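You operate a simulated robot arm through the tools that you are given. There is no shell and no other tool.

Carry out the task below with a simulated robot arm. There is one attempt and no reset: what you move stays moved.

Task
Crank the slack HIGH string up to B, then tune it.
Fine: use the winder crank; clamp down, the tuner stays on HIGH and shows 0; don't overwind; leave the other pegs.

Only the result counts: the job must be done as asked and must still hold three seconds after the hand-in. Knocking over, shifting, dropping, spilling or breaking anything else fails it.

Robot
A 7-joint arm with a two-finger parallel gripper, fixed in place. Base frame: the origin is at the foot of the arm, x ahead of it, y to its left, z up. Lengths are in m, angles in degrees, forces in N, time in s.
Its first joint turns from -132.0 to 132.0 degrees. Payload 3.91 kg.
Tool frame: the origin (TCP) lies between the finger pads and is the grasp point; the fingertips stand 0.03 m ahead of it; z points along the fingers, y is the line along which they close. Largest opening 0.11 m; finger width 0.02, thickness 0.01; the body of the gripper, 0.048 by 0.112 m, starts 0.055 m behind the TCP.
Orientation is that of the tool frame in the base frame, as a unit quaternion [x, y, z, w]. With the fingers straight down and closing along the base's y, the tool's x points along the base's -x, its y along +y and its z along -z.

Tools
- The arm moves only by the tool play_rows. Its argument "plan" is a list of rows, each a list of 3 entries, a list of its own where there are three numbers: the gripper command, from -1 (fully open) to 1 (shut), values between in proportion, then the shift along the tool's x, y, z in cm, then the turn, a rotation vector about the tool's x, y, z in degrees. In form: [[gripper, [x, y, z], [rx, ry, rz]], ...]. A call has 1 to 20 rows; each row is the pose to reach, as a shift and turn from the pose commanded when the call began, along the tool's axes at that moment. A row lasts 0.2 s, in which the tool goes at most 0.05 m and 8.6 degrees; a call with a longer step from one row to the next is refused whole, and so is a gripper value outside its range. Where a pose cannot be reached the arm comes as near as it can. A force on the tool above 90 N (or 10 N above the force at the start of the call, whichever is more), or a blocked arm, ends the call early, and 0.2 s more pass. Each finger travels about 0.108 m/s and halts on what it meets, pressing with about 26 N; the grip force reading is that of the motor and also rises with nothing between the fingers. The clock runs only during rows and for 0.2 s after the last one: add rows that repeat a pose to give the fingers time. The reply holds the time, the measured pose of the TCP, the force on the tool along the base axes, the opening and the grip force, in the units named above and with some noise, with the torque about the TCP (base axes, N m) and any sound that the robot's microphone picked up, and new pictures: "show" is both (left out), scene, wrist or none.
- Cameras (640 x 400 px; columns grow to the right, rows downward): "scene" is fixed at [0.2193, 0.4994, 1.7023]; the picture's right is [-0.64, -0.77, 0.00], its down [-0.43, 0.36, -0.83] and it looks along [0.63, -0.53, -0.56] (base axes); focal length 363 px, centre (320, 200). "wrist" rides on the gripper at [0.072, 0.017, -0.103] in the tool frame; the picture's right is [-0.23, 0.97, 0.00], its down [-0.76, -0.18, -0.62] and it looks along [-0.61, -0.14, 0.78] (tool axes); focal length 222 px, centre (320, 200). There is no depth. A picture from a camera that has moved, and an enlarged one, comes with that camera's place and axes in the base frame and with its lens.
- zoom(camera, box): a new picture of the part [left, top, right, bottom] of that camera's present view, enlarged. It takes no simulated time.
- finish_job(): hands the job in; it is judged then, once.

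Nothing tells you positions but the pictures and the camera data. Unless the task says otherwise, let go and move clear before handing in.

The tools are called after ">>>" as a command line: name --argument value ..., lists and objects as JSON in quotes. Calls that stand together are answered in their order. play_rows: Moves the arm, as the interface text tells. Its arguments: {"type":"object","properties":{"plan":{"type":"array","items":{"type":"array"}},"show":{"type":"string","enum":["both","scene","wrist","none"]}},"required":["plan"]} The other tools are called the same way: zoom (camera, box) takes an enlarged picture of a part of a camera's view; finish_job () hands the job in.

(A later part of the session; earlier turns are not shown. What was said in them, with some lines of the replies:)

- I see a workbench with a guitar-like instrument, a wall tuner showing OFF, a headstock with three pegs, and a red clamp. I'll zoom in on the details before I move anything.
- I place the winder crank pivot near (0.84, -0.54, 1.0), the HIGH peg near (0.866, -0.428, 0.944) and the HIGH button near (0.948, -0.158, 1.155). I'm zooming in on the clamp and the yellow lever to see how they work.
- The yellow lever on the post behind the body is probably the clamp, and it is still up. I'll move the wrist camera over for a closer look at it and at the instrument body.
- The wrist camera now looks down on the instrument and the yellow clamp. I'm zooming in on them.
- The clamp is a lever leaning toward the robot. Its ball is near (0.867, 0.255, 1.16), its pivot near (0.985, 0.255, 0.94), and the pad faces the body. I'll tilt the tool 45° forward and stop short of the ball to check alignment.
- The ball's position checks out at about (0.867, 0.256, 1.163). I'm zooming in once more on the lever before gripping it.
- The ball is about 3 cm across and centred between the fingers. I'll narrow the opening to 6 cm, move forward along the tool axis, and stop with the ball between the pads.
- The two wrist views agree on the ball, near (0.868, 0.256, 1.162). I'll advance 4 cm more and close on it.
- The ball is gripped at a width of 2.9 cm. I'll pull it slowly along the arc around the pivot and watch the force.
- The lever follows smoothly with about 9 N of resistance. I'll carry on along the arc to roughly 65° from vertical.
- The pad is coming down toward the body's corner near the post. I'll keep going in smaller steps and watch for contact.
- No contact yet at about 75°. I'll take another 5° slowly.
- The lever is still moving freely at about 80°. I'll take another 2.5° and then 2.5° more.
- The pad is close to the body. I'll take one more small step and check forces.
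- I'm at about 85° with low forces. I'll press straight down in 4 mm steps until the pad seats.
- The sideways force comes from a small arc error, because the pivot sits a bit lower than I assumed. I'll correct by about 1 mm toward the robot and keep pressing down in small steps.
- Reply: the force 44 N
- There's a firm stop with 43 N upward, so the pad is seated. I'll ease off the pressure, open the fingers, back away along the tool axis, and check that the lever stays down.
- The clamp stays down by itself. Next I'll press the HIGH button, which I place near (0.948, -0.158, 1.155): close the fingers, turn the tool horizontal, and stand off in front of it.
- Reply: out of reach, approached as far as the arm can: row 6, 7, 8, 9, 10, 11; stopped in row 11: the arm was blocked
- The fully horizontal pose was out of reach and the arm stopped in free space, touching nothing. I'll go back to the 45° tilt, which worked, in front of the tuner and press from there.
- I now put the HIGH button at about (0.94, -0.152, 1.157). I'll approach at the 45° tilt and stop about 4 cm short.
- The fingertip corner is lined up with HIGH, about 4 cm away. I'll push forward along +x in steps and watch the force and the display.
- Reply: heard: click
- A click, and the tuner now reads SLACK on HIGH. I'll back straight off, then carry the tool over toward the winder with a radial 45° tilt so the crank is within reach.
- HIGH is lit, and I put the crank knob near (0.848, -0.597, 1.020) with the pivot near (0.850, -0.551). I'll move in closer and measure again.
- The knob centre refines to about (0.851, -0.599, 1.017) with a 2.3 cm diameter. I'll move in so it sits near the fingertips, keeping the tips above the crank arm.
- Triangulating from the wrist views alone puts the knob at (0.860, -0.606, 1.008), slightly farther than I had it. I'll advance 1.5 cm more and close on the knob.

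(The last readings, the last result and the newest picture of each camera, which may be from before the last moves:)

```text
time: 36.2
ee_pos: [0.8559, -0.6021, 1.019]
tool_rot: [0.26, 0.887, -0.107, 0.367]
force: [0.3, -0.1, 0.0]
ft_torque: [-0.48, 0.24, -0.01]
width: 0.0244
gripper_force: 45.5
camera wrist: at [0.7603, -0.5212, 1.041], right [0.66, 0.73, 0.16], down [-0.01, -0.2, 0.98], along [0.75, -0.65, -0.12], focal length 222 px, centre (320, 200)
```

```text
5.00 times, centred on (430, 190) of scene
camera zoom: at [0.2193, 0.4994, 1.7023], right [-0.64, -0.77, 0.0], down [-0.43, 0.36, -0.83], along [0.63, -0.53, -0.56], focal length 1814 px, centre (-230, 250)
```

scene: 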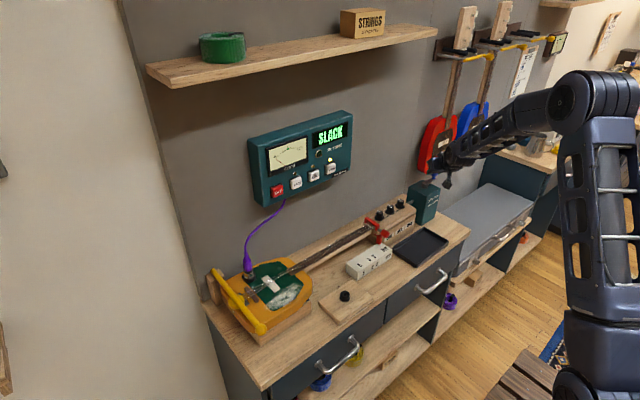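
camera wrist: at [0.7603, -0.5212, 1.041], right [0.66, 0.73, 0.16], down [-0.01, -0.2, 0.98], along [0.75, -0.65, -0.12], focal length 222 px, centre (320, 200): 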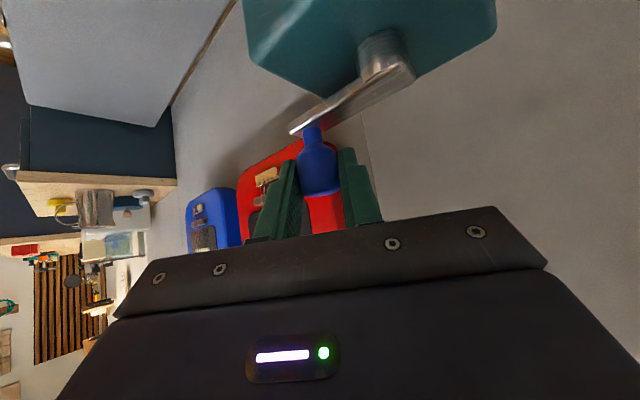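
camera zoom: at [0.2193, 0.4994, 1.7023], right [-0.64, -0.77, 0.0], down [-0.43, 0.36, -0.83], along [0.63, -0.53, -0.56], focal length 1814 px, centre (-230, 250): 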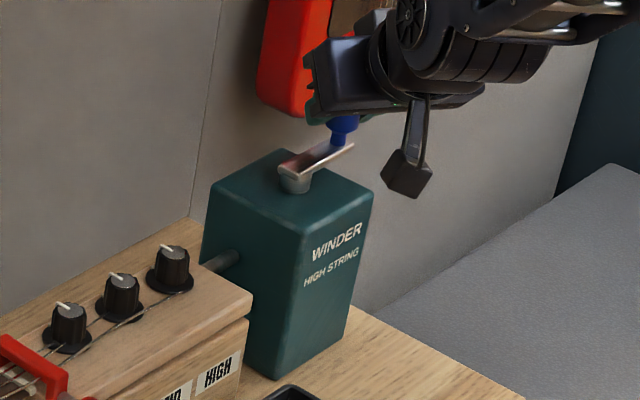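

The knob is gripped at 2.44 cm, and I put the pivot near (0.854, -0.553) with a radius of about 5.1 cm. I'll try a 30° clockwise arc and watch the forces and the tuner.

>>> play_rows --plan '[[1, [0.391, -0.372, -0.391], [0, 0, 0]], [1, [0.814, -0.669, -0.814], [0, 0, 0]], [1, [1.261, -0.885, -1.261], [0, 0, 0]], [1, [1.723, -1.016, -1.723], [0, 0, 0]]]' --show "both"

>>> zoom --camera "wrist" --box '[220, 30, 420, 210]'

>>> zoom --camera "scene" --box '[370, 160, 450, 240]'

>>> zoom --camera "scene" --box '[260, 110, 380, 210]'

```text
time: 37.2
ee_pos: [0.8305, -0.5946, 1.0197]
tool_rot: [0.26, 0.887, -0.107, 0.367]
force: [20.4, 12.3, 0.8]
ft_torque: [-0.12, 0.54, -0.4]
width: 0.0245
gripper_force: 45.3
camera wrist: at [0.7354, -0.5146, 1.0411], right [0.66, 0.73, 0.16], down [-0.01, -0.2, 0.98], along [0.75, -0.65, -0.13], focal length 222 px, centre (320, 200)
```

scene: 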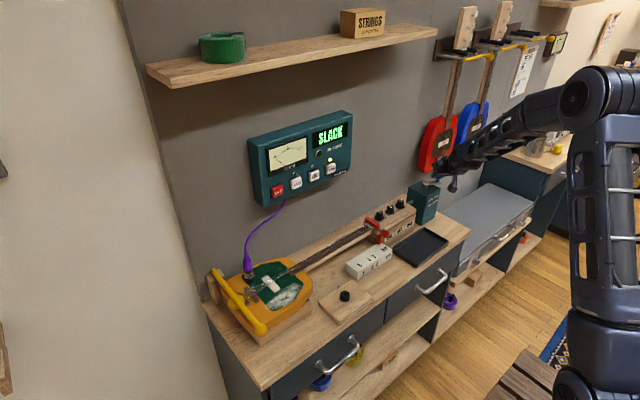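
wrist: 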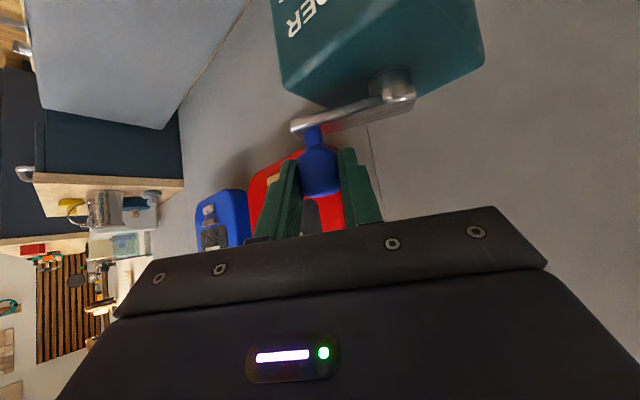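

```text
2.22 times, centred on (320, 120) of wrist
camera zoom: at [0.7354, -0.5146, 1.0411], right [0.66, 0.73, 0.16], down [-0.01, -0.2, 0.98], along [0.75, -0.65, -0.13], focal length 494 px, centre (320, 378)
```

zoom: 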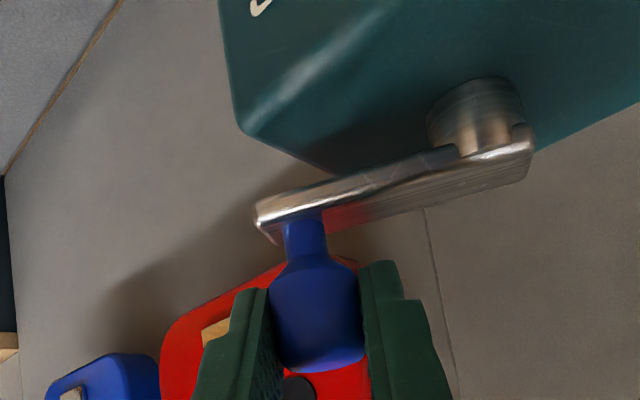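

```text
5.00 times, centred on (410, 200) of scene
camera zoom: at [0.2193, 0.4994, 1.7023], right [-0.64, -0.77, 0.0], down [-0.43, 0.36, -0.83], along [0.63, -0.53, -0.56], focal length 1814 px, centre (-130, 200)
```

zoom: 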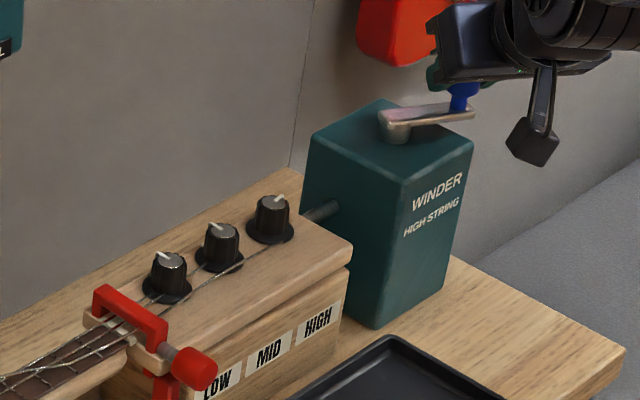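

```text
4.00 times, centred on (320, 160) of scene
camera zoom: at [0.2193, 0.4994, 1.7023], right [-0.64, -0.77, 0.0], down [-0.43, 0.36, -0.83], along [0.63, -0.53, -0.56], focal length 1451 px, centre (320, 360)
```

zoom: 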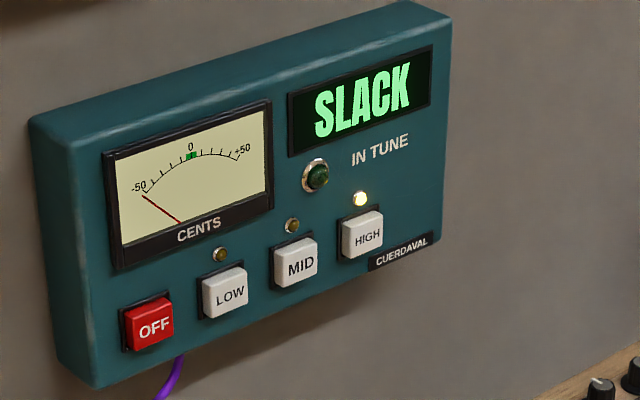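

The crank turns, the HIGH peg pointer rotates with it, and the tuner still says SLACK. I'm checking the string itself to see whether it's tightening in this direction.

>>> zoom --camera "scene" --box '[270, 210, 400, 300]'

>>> zoom --camera "scene" --box '[360, 205, 400, 250]'

```text
4.44 times, centred on (335, 255) of scene
camera zoom: at [0.2193, 0.4994, 1.7023], right [-0.64, -0.77, 0.0], down [-0.43, 0.36, -0.83], along [0.63, -0.53, -0.56], focal length 1612 px, centre (253, -44)
```

zoom: 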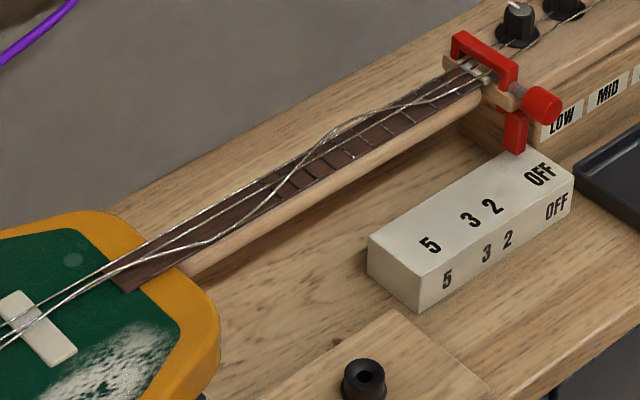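

```text
8.89 times, centred on (380, 228) of scene
camera zoom: at [0.2193, 0.4994, 1.7023], right [-0.64, -0.77, 0.0], down [-0.43, 0.36, -0.83], along [0.63, -0.53, -0.56], focal length 3224 px, centre (-213, -44)
```

zoom: 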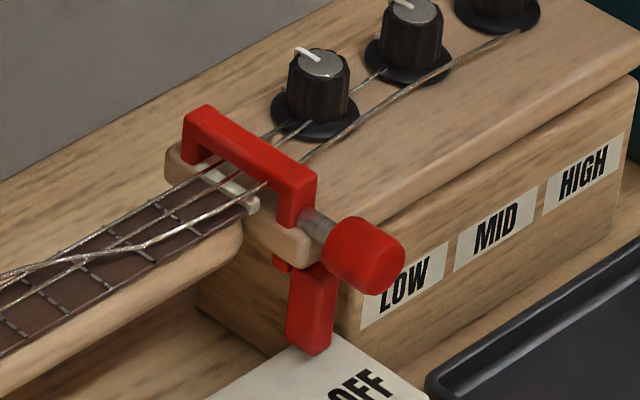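

I have the string's current shape as a baseline. I'll crank about 65° further clockwise with a slightly corrected centre and compare.

>>> play_rows --plan '[[1, [0.462, 0.078, -0.462], [0, 0, 0]], [1, [0.951, 0.151, -0.951], [0, 0, 0]], [1, [1.544, 0.375, -1.544], [0, 0, 0]], [1, [2.101, 0.742, -2.101], [0, 0, 0]], [1, [2.604, 1.24, -2.604], [0, 0, 0]], [1, [3.038, 1.854, -3.038], [0, 0, 0]], [1, [3.39, 2.565, -3.39], [0, 0, 0]]]' --show "both"

>>> zoom --camera "scene" --box '[270, 210, 400, 300]'

>>> zoom --camera "scene" --box '[370, 160, 450, 240]'

>>> zoom --camera "wrist" --box '[220, 30, 420, 210]'

```text
time: 38.8
ee_pos: [0.7995, -0.5505, 1.0197]
tool_rot: [0.262, 0.887, -0.107, 0.366]
force: [-45.8, -2.3, 8.1]
ft_torque: [-0.66, 0.85, -0.26]
width: 0.0238
gripper_force: 45.4
camera wrist: at [0.7035, -0.47, 1.0412], right [0.66, 0.73, 0.16], down [-0.01, -0.21, 0.98], along [0.75, -0.65, -0.13], focal length 222 px, centre (320, 200)
```

scene: 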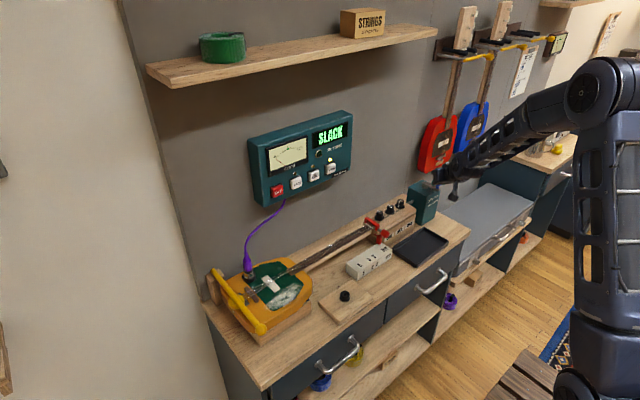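
wrist: 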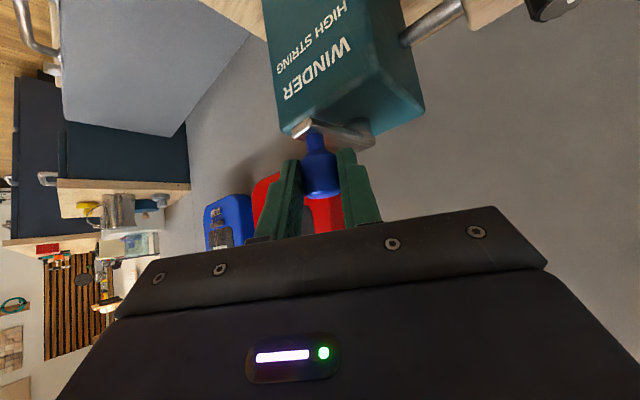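

```text
4.44 times, centred on (335, 255) of scene
camera zoom: at [0.2193, 0.4994, 1.7023], right [-0.64, -0.77, 0.0], down [-0.43, 0.36, -0.83], along [0.63, -0.53, -0.56], focal length 1612 px, centre (253, -44)
```

zoom: 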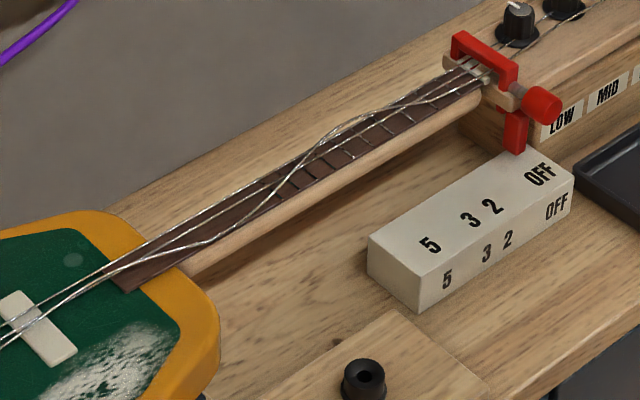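

```text
5.00 times, centred on (410, 200) of scene
camera zoom: at [0.2193, 0.4994, 1.7023], right [-0.64, -0.77, 0.0], down [-0.43, 0.36, -0.83], along [0.63, -0.53, -0.56], focal length 1814 px, centre (-130, 200)
```

zoom: 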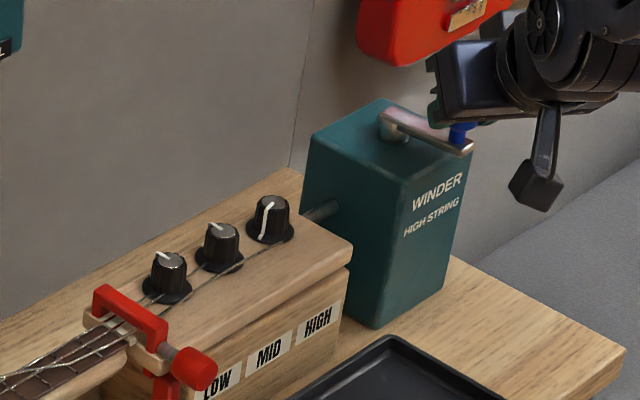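

```text
2.22 times, centred on (320, 120) of wrist
camera zoom: at [0.7035, -0.47, 1.0412], right [0.66, 0.73, 0.16], down [-0.01, -0.21, 0.98], along [0.75, -0.65, -0.13], focal length 494 px, centre (320, 378)
```

zoom: 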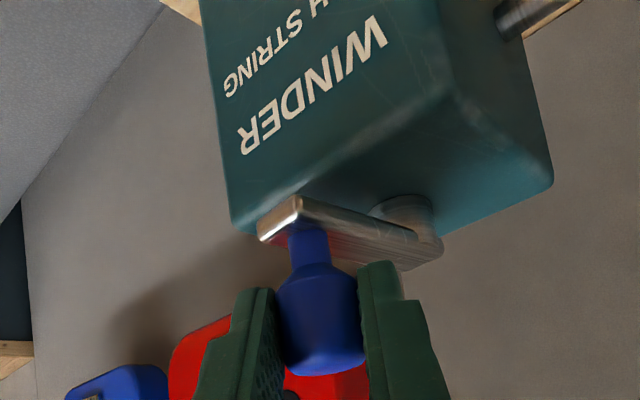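

The tuner still reads SLACK, and the radial force shows my circle is a couple of millimetres too small here. I'll relieve that and take a high-zoom reference of the string.

>>> play_rows --plan '[[1, [0.123, -0.1, -0.123], [0, 0, 0]], [1, [0.123, -0.1, -0.123], [0, 0, 0]]]' --show "none"

>>> zoom --camera "scene" --box '[300, 225, 370, 275]'

```text
time: 39.4
ee_pos: [0.7987, -0.5508, 1.0194]
tool_rot: [0.261, 0.887, -0.106, 0.366]
force: [-40.5, -6.9, -3.7]
ft_torque: [-0.37, 0.35, -0.5]
width: 0.0235
gripper_force: 45.1
```

```text
8.00 times, centred on (335, 250) of scene
camera zoom: at [0.2193, 0.4994, 1.7023], right [-0.64, -0.77, 0.0], down [-0.43, 0.36, -0.83], along [0.63, -0.53, -0.56], focal length 2902 px, centre (200, -200)
```

zoom: 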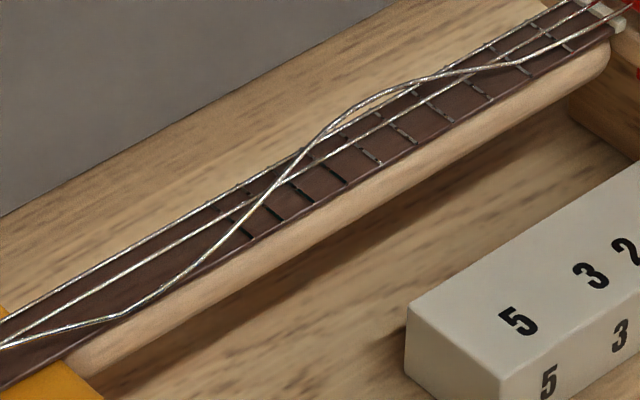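

The arm flexes under load. Fitting the measured points gives a circle centred near (0.8595, -0.5485) with a radius of about 5.5 cm. I'll continue clockwise on that circle.

>>> play_rows --plan '[[1, [0.494, 0.384, -0.493], [0, 0, 0]], [1, [0.921, 1.674, -0.916], [0, 0, 0]], [1, [1.104, 3.077, -1.097], [0, 0, 0]], [1, [1.017, 4.498, -1.009], [0, 0, 0]]]' --show "both"

>>> zoom --camera "scene" --box '[300, 225, 370, 275]'

>>> zoom --camera "scene" --box '[370, 160, 450, 240]'

>>> zoom --camera "wrist" --box '[220, 30, 420, 210]'

```text
time: 40.4
ee_pos: [0.8145, -0.5019, 1.0192]
tool_rot: [0.258, 0.887, -0.106, 0.368]
force: [3.9, -5.6, -5.6]
ft_torque: [-0.45, 0.46, -0.02]
width: 0.024
gripper_force: 45.5
camera wrist: at [0.719, -0.4217, 1.0415], right [0.66, 0.73, 0.16], down [-0.01, -0.2, 0.98], along [0.75, -0.65, -0.12], focal length 222 px, centre (320, 200)
```

scene: 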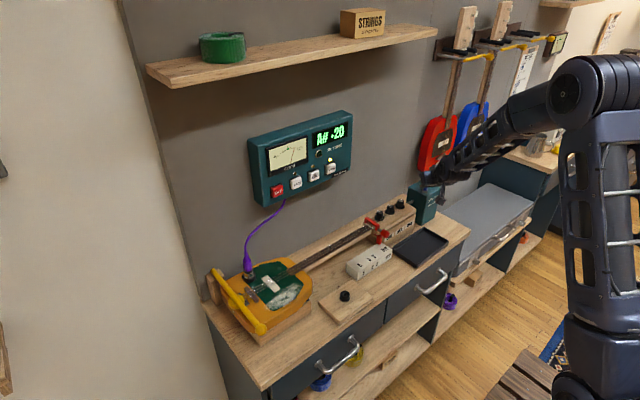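
wrist: 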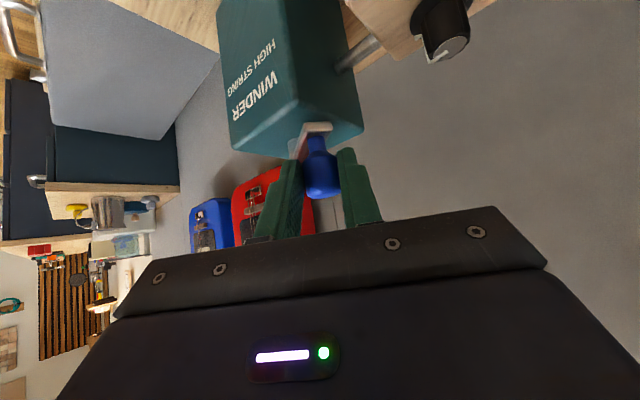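

```text
8.00 times, centred on (335, 250) of scene
camera zoom: at [0.2193, 0.4994, 1.7023], right [-0.64, -0.77, 0.0], down [-0.43, 0.36, -0.83], along [0.63, -0.53, -0.56], focal length 2902 px, centre (200, -200)
```

zoom: 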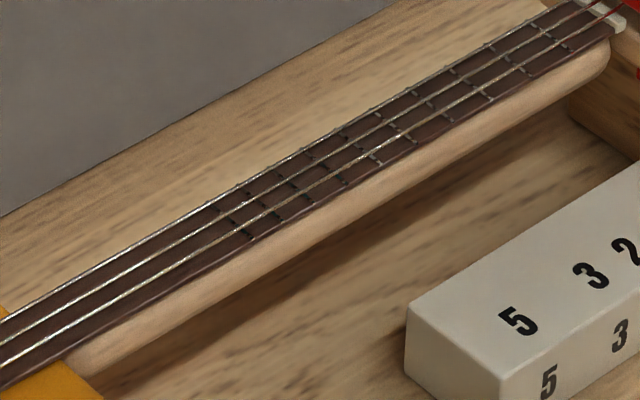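

```text
5.00 times, centred on (410, 200) of scene
camera zoom: at [0.2193, 0.4994, 1.7023], right [-0.64, -0.77, 0.0], down [-0.43, 0.36, -0.83], along [0.63, -0.53, -0.56], focal length 1814 px, centre (-130, 200)
```

zoom: 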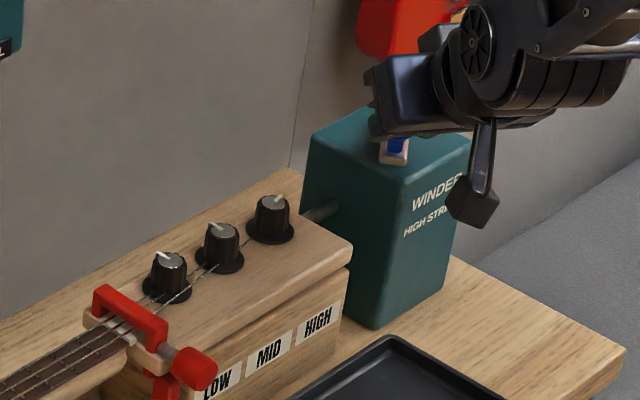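

```text
2.22 times, centred on (320, 120) of wrist
camera zoom: at [0.719, -0.4217, 1.0415], right [0.66, 0.73, 0.16], down [-0.01, -0.2, 0.98], along [0.75, -0.65, -0.12], focal length 494 px, centre (320, 378)
```

zoom: 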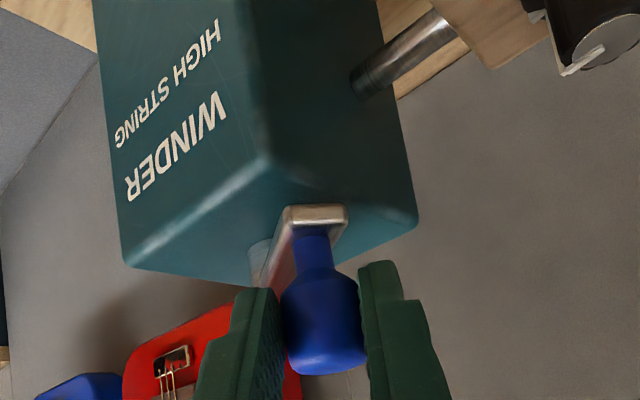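

The string has snapped straight and the tuner reads something like "A# -20". I'm stopping here to read it exactly.

>>> zoom --camera "scene" --box '[245, 105, 365, 205]'

>>> zoom --camera "scene" --box '[305, 115, 360, 155]'

```text
4.00 times, centred on (305, 155) of scene
camera zoom: at [0.2193, 0.4994, 1.7023], right [-0.64, -0.77, 0.0], down [-0.43, 0.36, -0.83], along [0.63, -0.53, -0.56], focal length 1451 px, centre (380, 380)
```

zoom: 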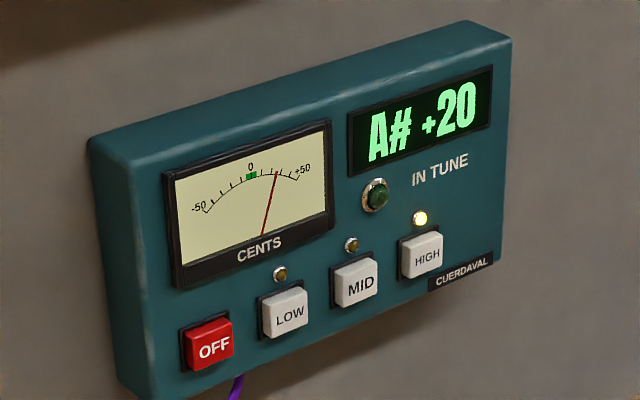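

```text
10.00 times, centred on (332, 135) of scene
camera zoom: at [0.2193, 0.4994, 1.7023], right [-0.64, -0.77, 0.0], down [-0.43, 0.36, -0.83], along [0.63, -0.53, -0.56], focal length 3627 px, centre (195, 850)
```

zoom: 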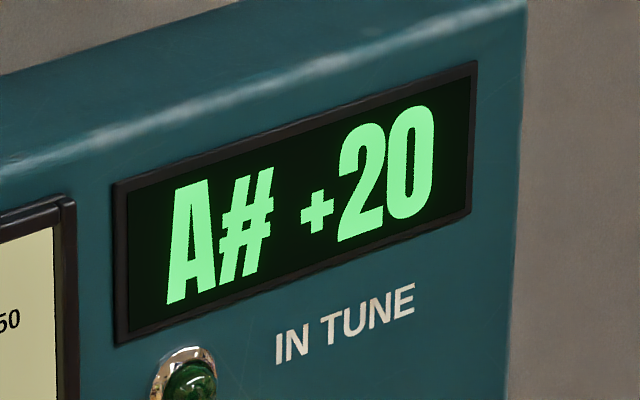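

It reads A# +20, so B is 80 cents up. I'll nudge the crank about 4° and read again to learn the sensitivity.

>>> play_rows --plan '[[1, [-0.034, 0.185, 0.034], [0, 0, 0]], [1, [-0.068, 0.37, 0.068], [0, 0, 0]], [1, [-0.068, 0.37, 0.068], [0, 0, 0]]]' --show "none"

>>> zoom --camera "scene" --box '[245, 105, 365, 205]'

```text
time: 41.2
ee_pos: [0.8146, -0.502, 1.0212]
tool_rot: [0.261, 0.886, -0.107, 0.367]
force: [-7.6, -3.2, 4.8]
ft_torque: [-0.35, 0.84, -0.48]
width: 0.0243
gripper_force: 44.9
```

```text
4.00 times, centred on (305, 155) of scene
camera zoom: at [0.2193, 0.4994, 1.7023], right [-0.64, -0.77, 0.0], down [-0.43, 0.36, -0.83], along [0.63, -0.53, -0.56], focal length 1451 px, centre (380, 380)
```

zoom: 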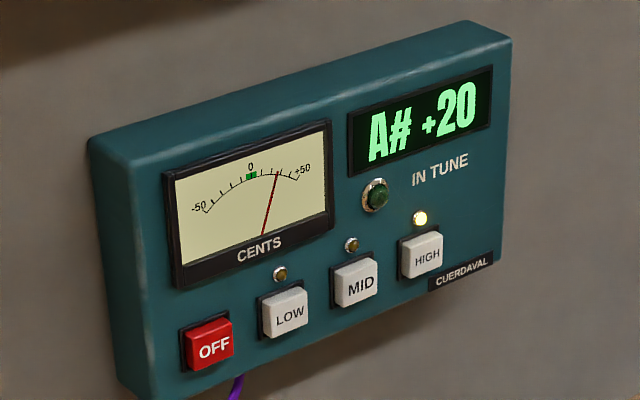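

The crank hasn't moved yet because static friction took up the flex. I'll move in 2° increments so any slip stays small.

>>> play_rows --plan '[[1, [-0.04, 0.18, 0.04], [0, 0, 0]], [1, [-0.04, 0.18, 0.04], [0, 0, 0]]]' --show "none"

>>> zoom --camera "scene" --box '[245, 105, 365, 205]'

```text
time: 41.8
ee_pos: [0.817, -0.5009, 1.0194]
tool_rot: [0.261, 0.887, -0.107, 0.367]
force: [-3.2, -4.2, 5.0]
ft_torque: [-0.51, 0.63, -0.33]
width: 0.0239
gripper_force: 45.4
```

```text
4.00 times, centred on (305, 155) of scene
camera zoom: at [0.2193, 0.4994, 1.7023], right [-0.64, -0.77, 0.0], down [-0.43, 0.36, -0.83], along [0.63, -0.53, -0.56], focal length 1451 px, centre (380, 380)
```

zoom: 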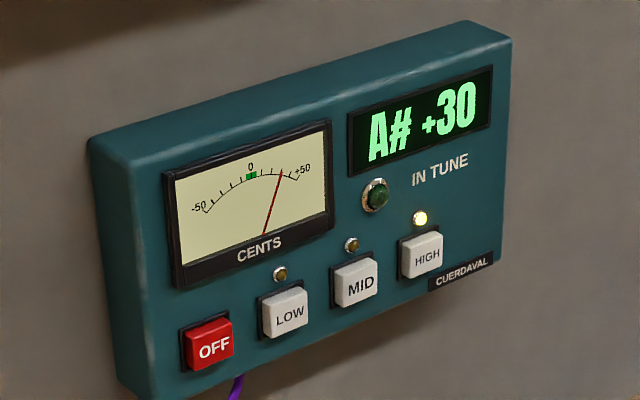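

It reads A# +30, which works out to roughly 4 cents per degree. About 70 cents remain, so I'll advance 8°.

>>> play_rows --plan '[[1, [-0.05, 0.18, 0.05], [0, 0, 0]], [1, [-0.1, 0.36, 0.1], [0, 0, 0]], [1, [-0.15, 0.53, 0.15], [0, 0, 0]], [1, [-0.2, 0.705, 0.2], [0, 0, 0]], [1, [-0.2, 0.705, 0.2], [0, 0, 0]]]' --show "none"

>>> zoom --camera "scene" --box '[245, 105, 365, 205]'

```text
time: 43.0
ee_pos: [0.822, -0.4974, 1.0189]
tool_rot: [0.261, 0.887, -0.107, 0.366]
force: [-6.0, -4.2, 3.9]
ft_torque: [-0.04, 0.26, -0.48]
width: 0.0234
gripper_force: 45.5
```

```text
4.00 times, centred on (305, 155) of scene
camera zoom: at [0.2193, 0.4994, 1.7023], right [-0.64, -0.77, 0.0], down [-0.43, 0.36, -0.83], along [0.63, -0.53, -0.56], focal length 1451 px, centre (380, 380)
```

zoom: 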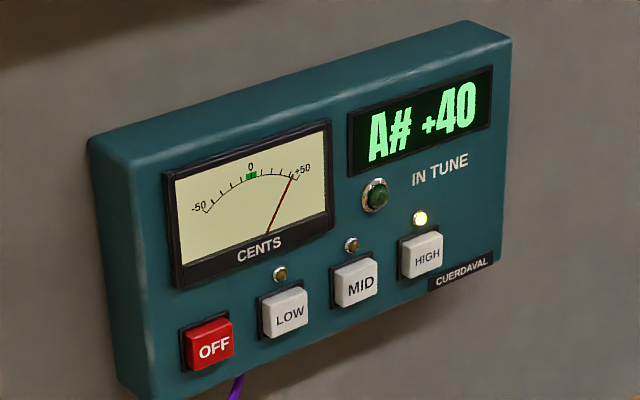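

It reads A# +40. The display seems to move in tens, so sensitivity is about 2 cents per degree. I'll advance 12° more.

>>> play_rows --plan '[[1, [-0.096, 0.253, 0.096], [0, 0, 0]], [1, [-0.195, 0.497, 0.195], [0, 0, 0]], [1, [-0.308, 0.73, 0.308], [0, 0, 0]], [1, [-0.431, 0.96, 0.431], [0, 0, 0]], [1, [-0.431, 0.96, 0.431], [0, 0, 0]]]' --show "none"

>>> zoom --camera "scene" --box '[245, 105, 365, 205]'

```text
time: 44.2
ee_pos: [0.8329, -0.4931, 1.0202]
tool_rot: [0.26, 0.886, -0.107, 0.367]
force: [-6.5, -15.9, 3.2]
ft_torque: [-0.51, 0.33, -0.78]
width: 0.0245
gripper_force: 45.7
```

```text
4.00 times, centred on (305, 155) of scene
camera zoom: at [0.2193, 0.4994, 1.7023], right [-0.64, -0.77, 0.0], down [-0.43, 0.36, -0.83], along [0.63, -0.53, -0.56], focal length 1451 px, centre (380, 380)
```

zoom: 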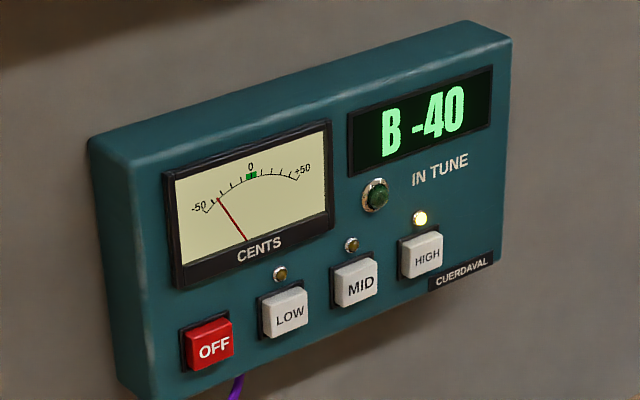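

It's in B territory now, at B -40. I'll advance 12° more.

>>> play_rows --plan '[[1, [-0.1, 0.13, 0.1], [0, 0, 0]], [1, [-0.194, 0.259, 0.194], [0, 0, 0]], [1, [-0.395, 0.5, 0.395], [0, 0, 0]], [1, [-0.601, 0.734, 0.6], [0, 0, 0]], [1, [-0.601, 0.734, 0.6], [0, 0, 0]]]' --show "none"

>>> zoom --camera "scene" --box '[245, 105, 365, 205]'

```text
time: 45.4
ee_pos: [0.8443, -0.4918, 1.0201]
tool_rot: [0.261, 0.886, -0.107, 0.367]
force: [-3.3, -16.0, 7.1]
ft_torque: [-0.53, -0.14, -0.42]
width: 0.0234
gripper_force: 45.1
```

```text
4.00 times, centred on (305, 155) of scene
camera zoom: at [0.2193, 0.4994, 1.7023], right [-0.64, -0.77, 0.0], down [-0.43, 0.36, -0.83], along [0.63, -0.53, -0.56], focal length 1451 px, centre (380, 380)
```

zoom: 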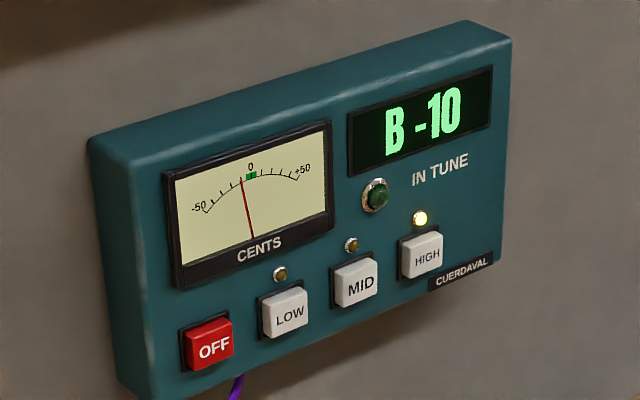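

It reads B -10. I'll make a 2.5 mm nudge.

>>> play_rows --plan '[[1, [-0.07, 0.075, 0.07], [0, 0, 0]], [1, [-0.15, 0.14, 0.15], [0, 0, 0]], [1, [-0.15, 0.14, 0.15], [0, 0, 0]]]' --show "none"

>>> zoom --camera "scene" --box '[245, 105, 365, 205]'

```text
time: 46.2
ee_pos: [0.8457, -0.4906, 1.0208]
tool_rot: [0.26, 0.887, -0.106, 0.367]
force: [-7.0, -17.9, 12.1]
ft_torque: [-0.36, 0.08, -0.69]
width: 0.0231
gripper_force: 45.0
```

```text
4.00 times, centred on (305, 155) of scene
camera zoom: at [0.2193, 0.4994, 1.7023], right [-0.64, -0.77, 0.0], down [-0.43, 0.36, -0.83], along [0.63, -0.53, -0.56], focal length 1451 px, centre (380, 380)
```

zoom: 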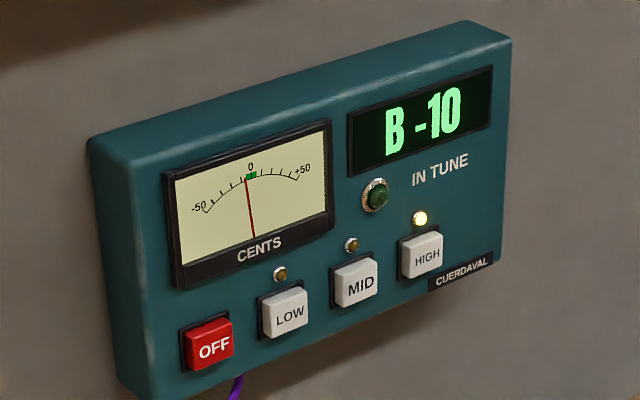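

The needle is moving and now sits just left of the green zone. I'll nudge another 1.5 mm.

>>> play_rows --plan '[[1, [-0.09, 0.07, 0.09], [0, 0, 0]], [1, [-0.09, 0.07, 0.09], [0, 0, 0]]]' --show "none"

>>> zoom --camera "scene" --box '[245, 105, 365, 205]'

>>> zoom --camera "scene" --box '[275, 135, 335, 185]'

```text
time: 46.8
ee_pos: [0.8472, -0.4914, 1.0193]
tool_rot: [0.261, 0.886, -0.107, 0.368]
force: [-11.2, -18.0, 10.0]
ft_torque: [-0.45, -0.01, -0.84]
width: 0.0236
gripper_force: 44.8
```

```text
4.00 times, centred on (305, 155) of scene
camera zoom: at [0.2193, 0.4994, 1.7023], right [-0.64, -0.77, 0.0], down [-0.43, 0.36, -0.83], along [0.63, -0.53, -0.56], focal length 1451 px, centre (380, 380)
```

zoom: 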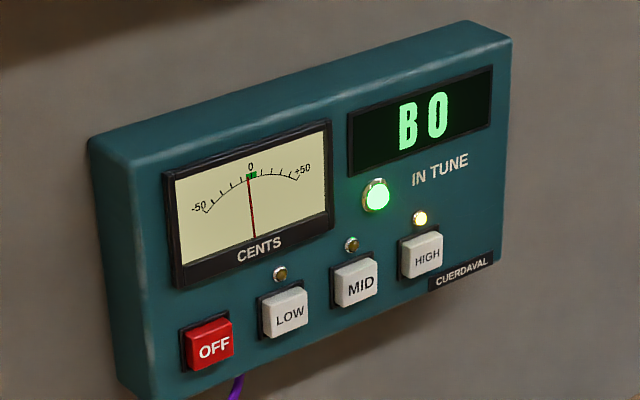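

```text
8.00 times, centred on (305, 160) of scene
camera zoom: at [0.2193, 0.4994, 1.7023], right [-0.64, -0.77, 0.0], down [-0.43, 0.36, -0.83], along [0.63, -0.53, -0.56], focal length 2902 px, centre (440, 520)
```

zoom: 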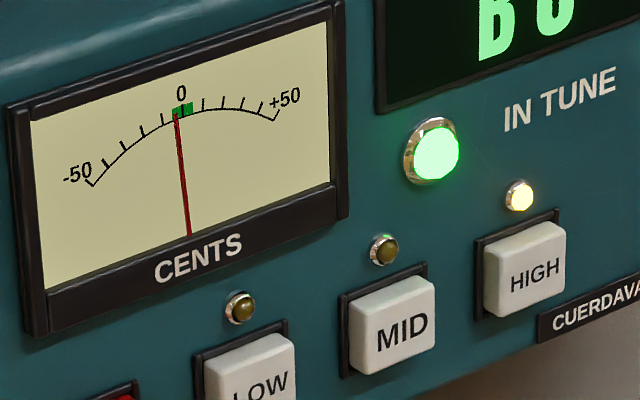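

It reads B 0 and the IN TUNE light is on, with the needle about 3 cents low. I'll make a tiny 0.8 mm nudge toward centre.

>>> play_rows --plan '[[1, [-0.048, 0.043, 0.048], [0, 0, 0]], [1, [-0.048, 0.043, 0.048], [0, 0, 0]]]' --show "none"

>>> zoom --camera "scene" --box '[275, 115, 355, 185]'

```text
time: 47.4
ee_pos: [0.848, -0.4915, 1.0201]
tool_rot: [0.26, 0.887, -0.107, 0.367]
force: [-12.4, -19.0, 8.5]
ft_torque: [-0.43, 0.01, -0.92]
width: 0.0234
gripper_force: 44.8
```

```text
5.71 times, centred on (315, 150) of scene
camera zoom: at [0.2193, 0.4994, 1.7023], right [-0.64, -0.77, 0.0], down [-0.43, 0.36, -0.83], along [0.63, -0.53, -0.56], focal length 2073 px, centre (349, 486)
```

zoom: 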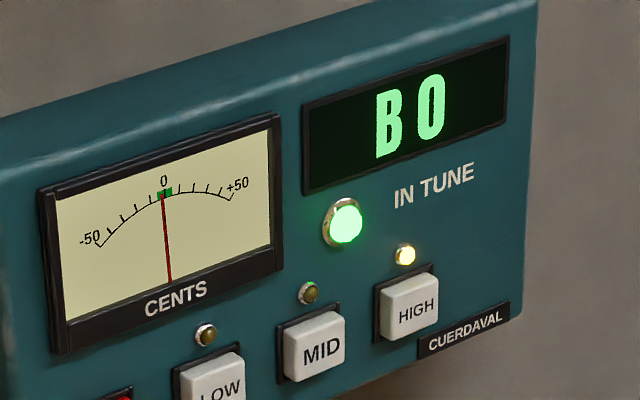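

The needle is essentially at centre. Before letting go I'll unload the stored sideways force so opening the fingers doesn't kick the crank.

>>> play_rows --plan '[[1, [0.002, -0.18, -0.002], [0, 0, 0]], [1, [0.002, -0.18, -0.002], [0, 0, 0]]]' --show "none"

>>> zoom --camera "scene" --box '[275, 115, 355, 185]'

```text
time: 48.0
ee_pos: [0.8482, -0.4915, 1.0197]
tool_rot: [0.258, 0.887, -0.105, 0.368]
force: [-4.7, -9.0, 10.2]
ft_torque: [0.01, 0.25, -0.36]
width: 0.0236
gripper_force: 44.7
```

```text
5.71 times, centred on (315, 150) of scene
camera zoom: at [0.2193, 0.4994, 1.7023], right [-0.64, -0.77, 0.0], down [-0.43, 0.36, -0.83], along [0.63, -0.53, -0.56], focal length 2073 px, centre (349, 486)
```

zoom: 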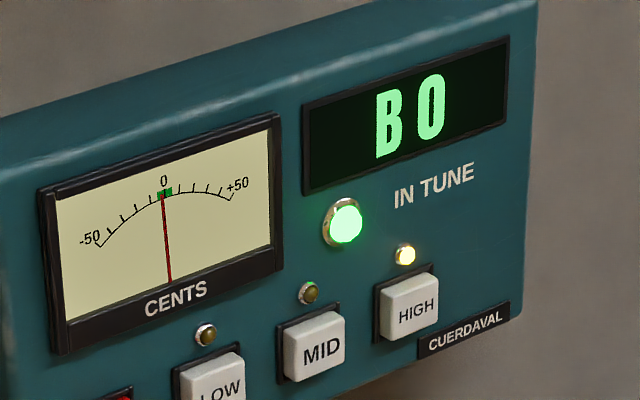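

>>> play_rows --plan '[[1, [-0.035, -0.13, -0.035], [0, 0, 0]], [1, [-0.035, -0.13, -0.035], [0, 0, 0]]]' --show "none"

>>> zoom --camera "scene" --box '[275, 115, 355, 185]'

>>> zoom --camera "wrist" --box '[220, 30, 420, 210]'

```text
time: 48.6
ee_pos: [0.8489, -0.4914, 1.0191]
tool_rot: [0.26, 0.887, -0.107, 0.366]
force: [2.3, 4.4, 4.3]
ft_torque: [-0.37, -0.78, 0.12]
width: 0.0231
gripper_force: 45.3
```

```text
5.71 times, centred on (315, 150) of scene
camera zoom: at [0.2193, 0.4994, 1.7023], right [-0.64, -0.77, 0.0], down [-0.43, 0.36, -0.83], along [0.63, -0.53, -0.56], focal length 2073 px, centre (349, 486)
```

zoom: 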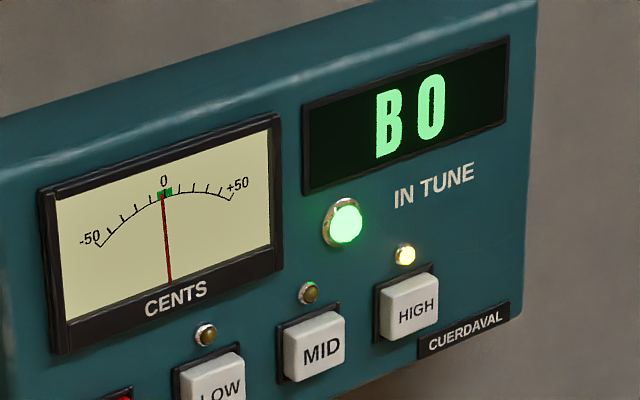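

```text
2.22 times, centred on (320, 120) of wrist
camera zoom: at [0.7528, -0.4103, 1.0416], right [0.66, 0.73, 0.16], down [-0.01, -0.2, 0.98], along [0.75, -0.65, -0.13], focal length 494 px, centre (320, 378)
```

zoom: 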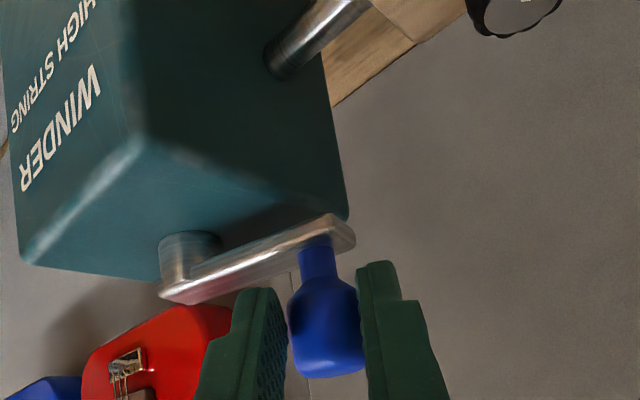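

The forces are close to zero and the tuner holds at B 0. I'll open the fingers gently and back out along the tool axis.

>>> play_rows --plan '[[0.5, [0, 0, 0], [0, 0, 0]], [0.3, [0, 0, 0], [0, 0, 0]], [0.0, [0, 0, 0], [0, 0, 0]], [0.0, [0, 0, 0], [0, 0, 0]]]' --show "none"

>>> zoom --camera "scene" --box '[275, 115, 355, 185]'

>>> zoom --camera "wrist" --box '[220, 30, 420, 210]'

```text
time: 49.6
ee_pos: [0.8476, -0.4929, 1.0192]
tool_rot: [0.261, 0.887, -0.107, 0.367]
force: [-0.3, -0.4, 0.2]
ft_torque: [-0.02, 0.0, -0.01]
width: 0.0552
gripper_force: 0.0
```

```text
5.71 times, centred on (315, 150) of scene
camera zoom: at [0.2193, 0.4994, 1.7023], right [-0.64, -0.77, 0.0], down [-0.43, 0.36, -0.83], along [0.63, -0.53, -0.56], focal length 2073 px, centre (349, 486)
```

zoom: 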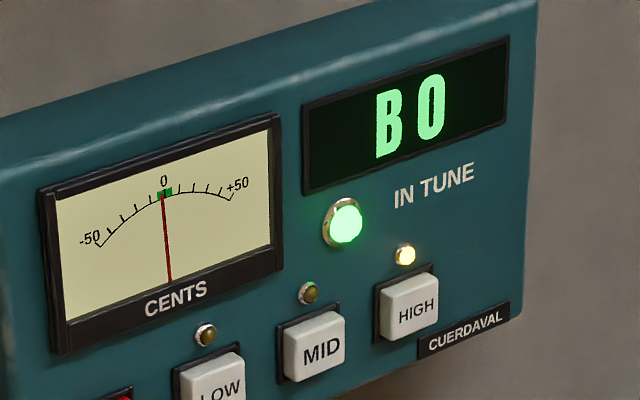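

```text
2.22 times, centred on (320, 120) of wrist
camera zoom: at [0.7522, -0.4119, 1.0416], right [0.66, 0.73, 0.16], down [-0.01, -0.2, 0.98], along [0.75, -0.65, -0.13], focal length 494 px, centre (320, 378)
```

zoom: 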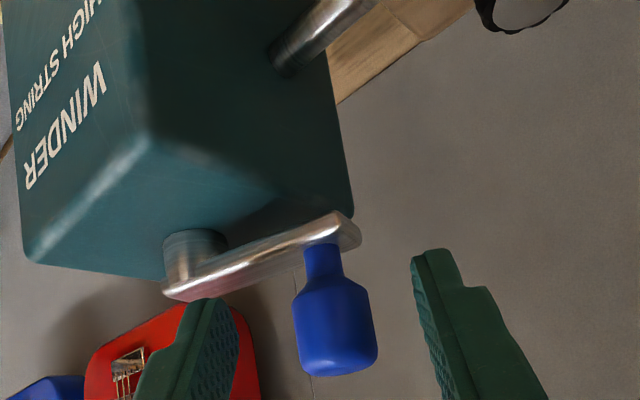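

Released cleanly, and the tuner still reads B 0. I'll back out along the tool axis, well clear of the knob.

>>> play_rows --plan '[[0, [0, 0.1, -2], [0, 0, 0]], [0, [0, 0.1, -5], [0, 0, 0]], [0, [0, 0.1, -9], [0, 0, 0]], [0, [0, 0.1, -13], [0, 0, 0]], [0, [0, 0.1, -17], [0, 0, 0]], [0, [0, 0.1, -21], [0, 0, 0]]]' --show "both"

>>> zoom --camera "scene" --box '[245, 105, 365, 205]'

>>> zoom --camera "scene" --box '[190, 210, 400, 350]'

>>> zoom --camera "scene" --box '[360, 160, 450, 250]'

```text
time: 51.0
ee_pos: [0.7228, -0.4119, 1.1694]
tool_rot: [0.261, 0.887, -0.107, 0.366]
force: [-0.2, -0.2, 0.2]
ft_torque: [0.04, -0.03, -0.02]
width: 0.0552
gripper_force: 0.0
camera wrist: at [0.6279, -0.3299, 1.19], right [0.66, 0.73, 0.16], down [-0.01, -0.2, 0.98], along [0.75, -0.65, -0.13], focal length 222 px, centre (320, 200)
```

scene: 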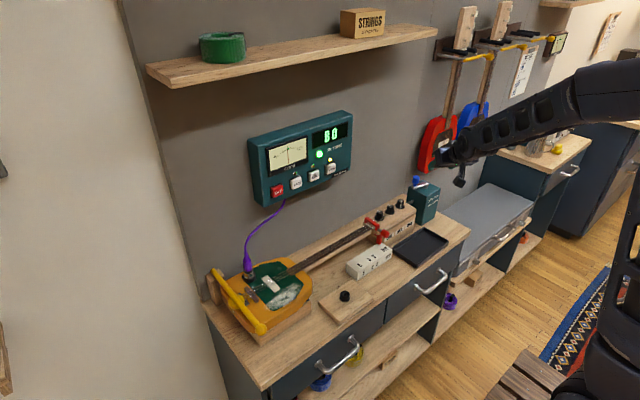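
wrist: 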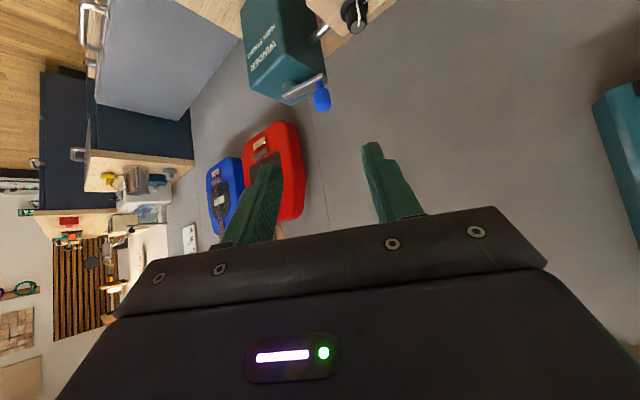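

```text
4.00 times, centred on (305, 155) of scene
camera zoom: at [0.2193, 0.4994, 1.7023], right [-0.64, -0.77, 0.0], down [-0.43, 0.36, -0.83], along [0.63, -0.53, -0.56], focal length 1451 px, centre (380, 380)
```

zoom: 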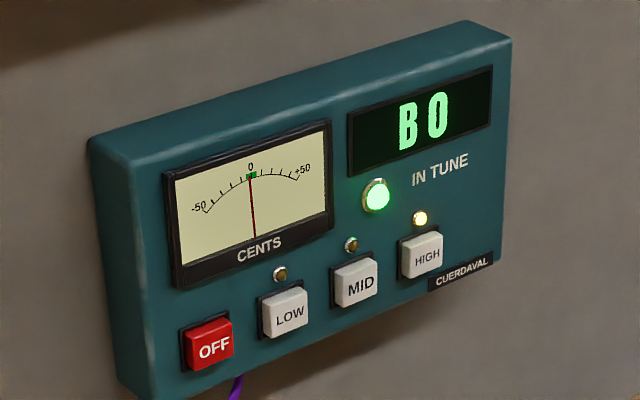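

```text
2.86 times, centred on (295, 280) of scene
camera zoom: at [0.2193, 0.4994, 1.7023], right [-0.64, -0.77, 0.0], down [-0.43, 0.36, -0.83], along [0.63, -0.53, -0.56], focal length 1036 px, centre (391, -29)
```

zoom: 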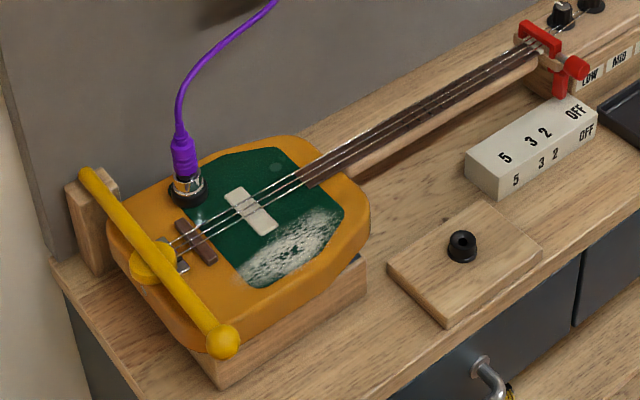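

```text
4.44 times, centred on (405, 205) of scene
camera zoom: at [0.2193, 0.4994, 1.7023], right [-0.64, -0.77, 0.0], down [-0.43, 0.36, -0.83], along [0.63, -0.53, -0.56], focal length 1612 px, centre (-58, 178)
```

zoom: 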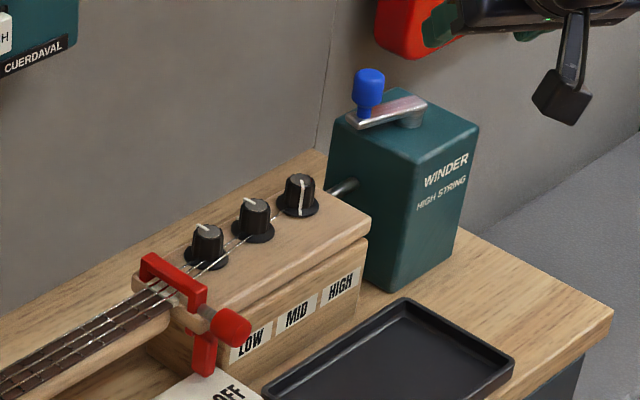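

Everything looks right: B 0 with IN TUNE lit, HIGH selected, the clamp lever down, and the LOW and MID pegs unchanged. I'll lift the arm farther away, wait a few seconds, and confirm the state holds.

>>> play_rows --plan '[[0, [-1.5, 0, -3.5], [0, 0, 0]], [0, [-3, 0, -7], [0, 0, 0]], [0, [-4, 0, -10], [0, 0, 0]], [0, [-4, 0, -10], [0, 0, 0]], [0, [-4, 0, -10], [0, 0, 0]], [0, [-4, 0, -10], [0, 0, 0]], [0, [-4, 0, -10], [0, 0, 0]], [0, [-4, 0, -10], [0, 0, 0]], [0, [-4, 0, -10], [0, 0, 0]], [0, [-4, 0, -10], [0, 0, 0]], [0, [-4, 0, -10], [0, 0, 0]], [0, [-4, 0, -10], [0, 0, 0]], [0, [-4, 0, -10], [0, 0, 0]], [0, [-4, 0, -10], [0, 0, 0]], [0, [-4, 0, -10], [0, 0, 0]], [0, [-4, 0, -10], [0, 0, 0]]]' --show "scene"

>>> zoom --camera "scene" --box '[245, 105, 365, 205]'

>>> zoom --camera "scene" --box '[200, 250, 280, 330]'

```text
time: 54.4
ee_pos: [0.6875, -0.3891, 1.269]
tool_rot: [0.261, 0.886, -0.108, 0.367]
force: [0.3, -0.2, -0.6]
ft_torque: [0.03, 0.0, 0.02]
width: 0.0547
gripper_force: 0.1
```

scene: 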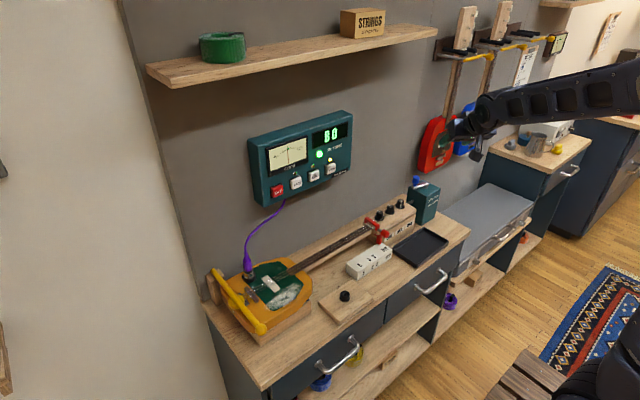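

```text
4.00 times, centred on (305, 155) of scene
camera zoom: at [0.2193, 0.4994, 1.7023], right [-0.64, -0.77, 0.0], down [-0.43, 0.36, -0.83], along [0.63, -0.53, -0.56], focal length 1451 px, centre (380, 380)
```

zoom: 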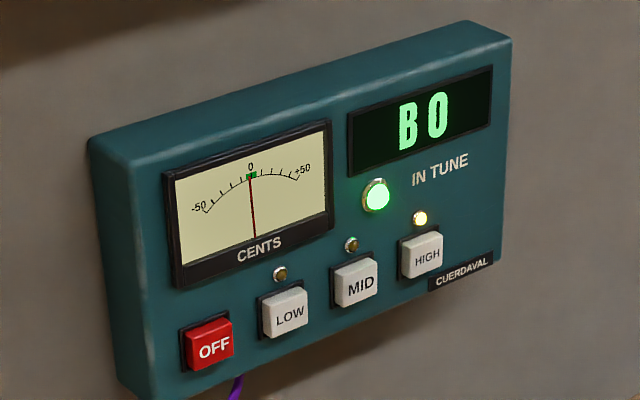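

```text
5.00 times, centred on (240, 290) of scene
camera zoom: at [0.2193, 0.4994, 1.7023], right [-0.64, -0.77, 0.0], down [-0.43, 0.36, -0.83], along [0.63, -0.53, -0.56], focal length 1814 px, centre (720, -250)
```

zoom: 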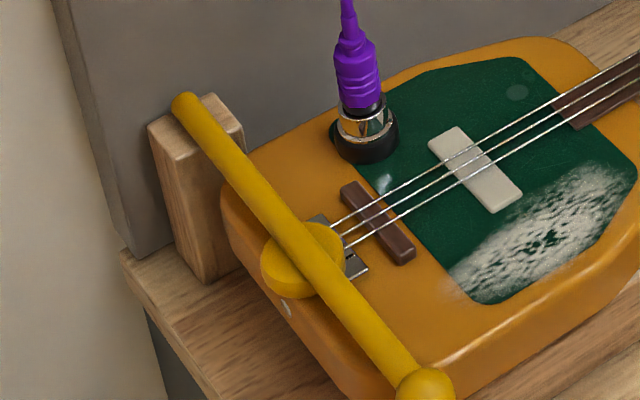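

After more than three seconds the tuner still shows B 0 with IN TUNE and HIGH lit. The clamp is down, the arm is clear, and nothing else has moved, so I'm handing in the job.

>>> finish_job

```text
The job is handed in.
```

The HIGH string is cranked up from slack and tuned to B. At hand-in the tuner was still on HIGH, showing B 0 with the IN TUNE light on, and it had held that for over three seconds after I let go.

- **Winding:** I used only the winder crank, in small steps at the end, and never went past B. The HIGH peg turned with the crank. I didn't touch the LOW and MID pegs.
- **Clamp:** I took the yellow lever over the body to be the clamp. It is down against a firm stop and stayed there after release.
- **Surroundings:** From the pictures, nothing else on the bench or wall moved. The red capo on the neck is still at OFF.

One move stopped early because the arm couldn't reach a fully horizontal pose. It stopped in free space without touching anything, and I pressed HIGH with the tool tilted instead.
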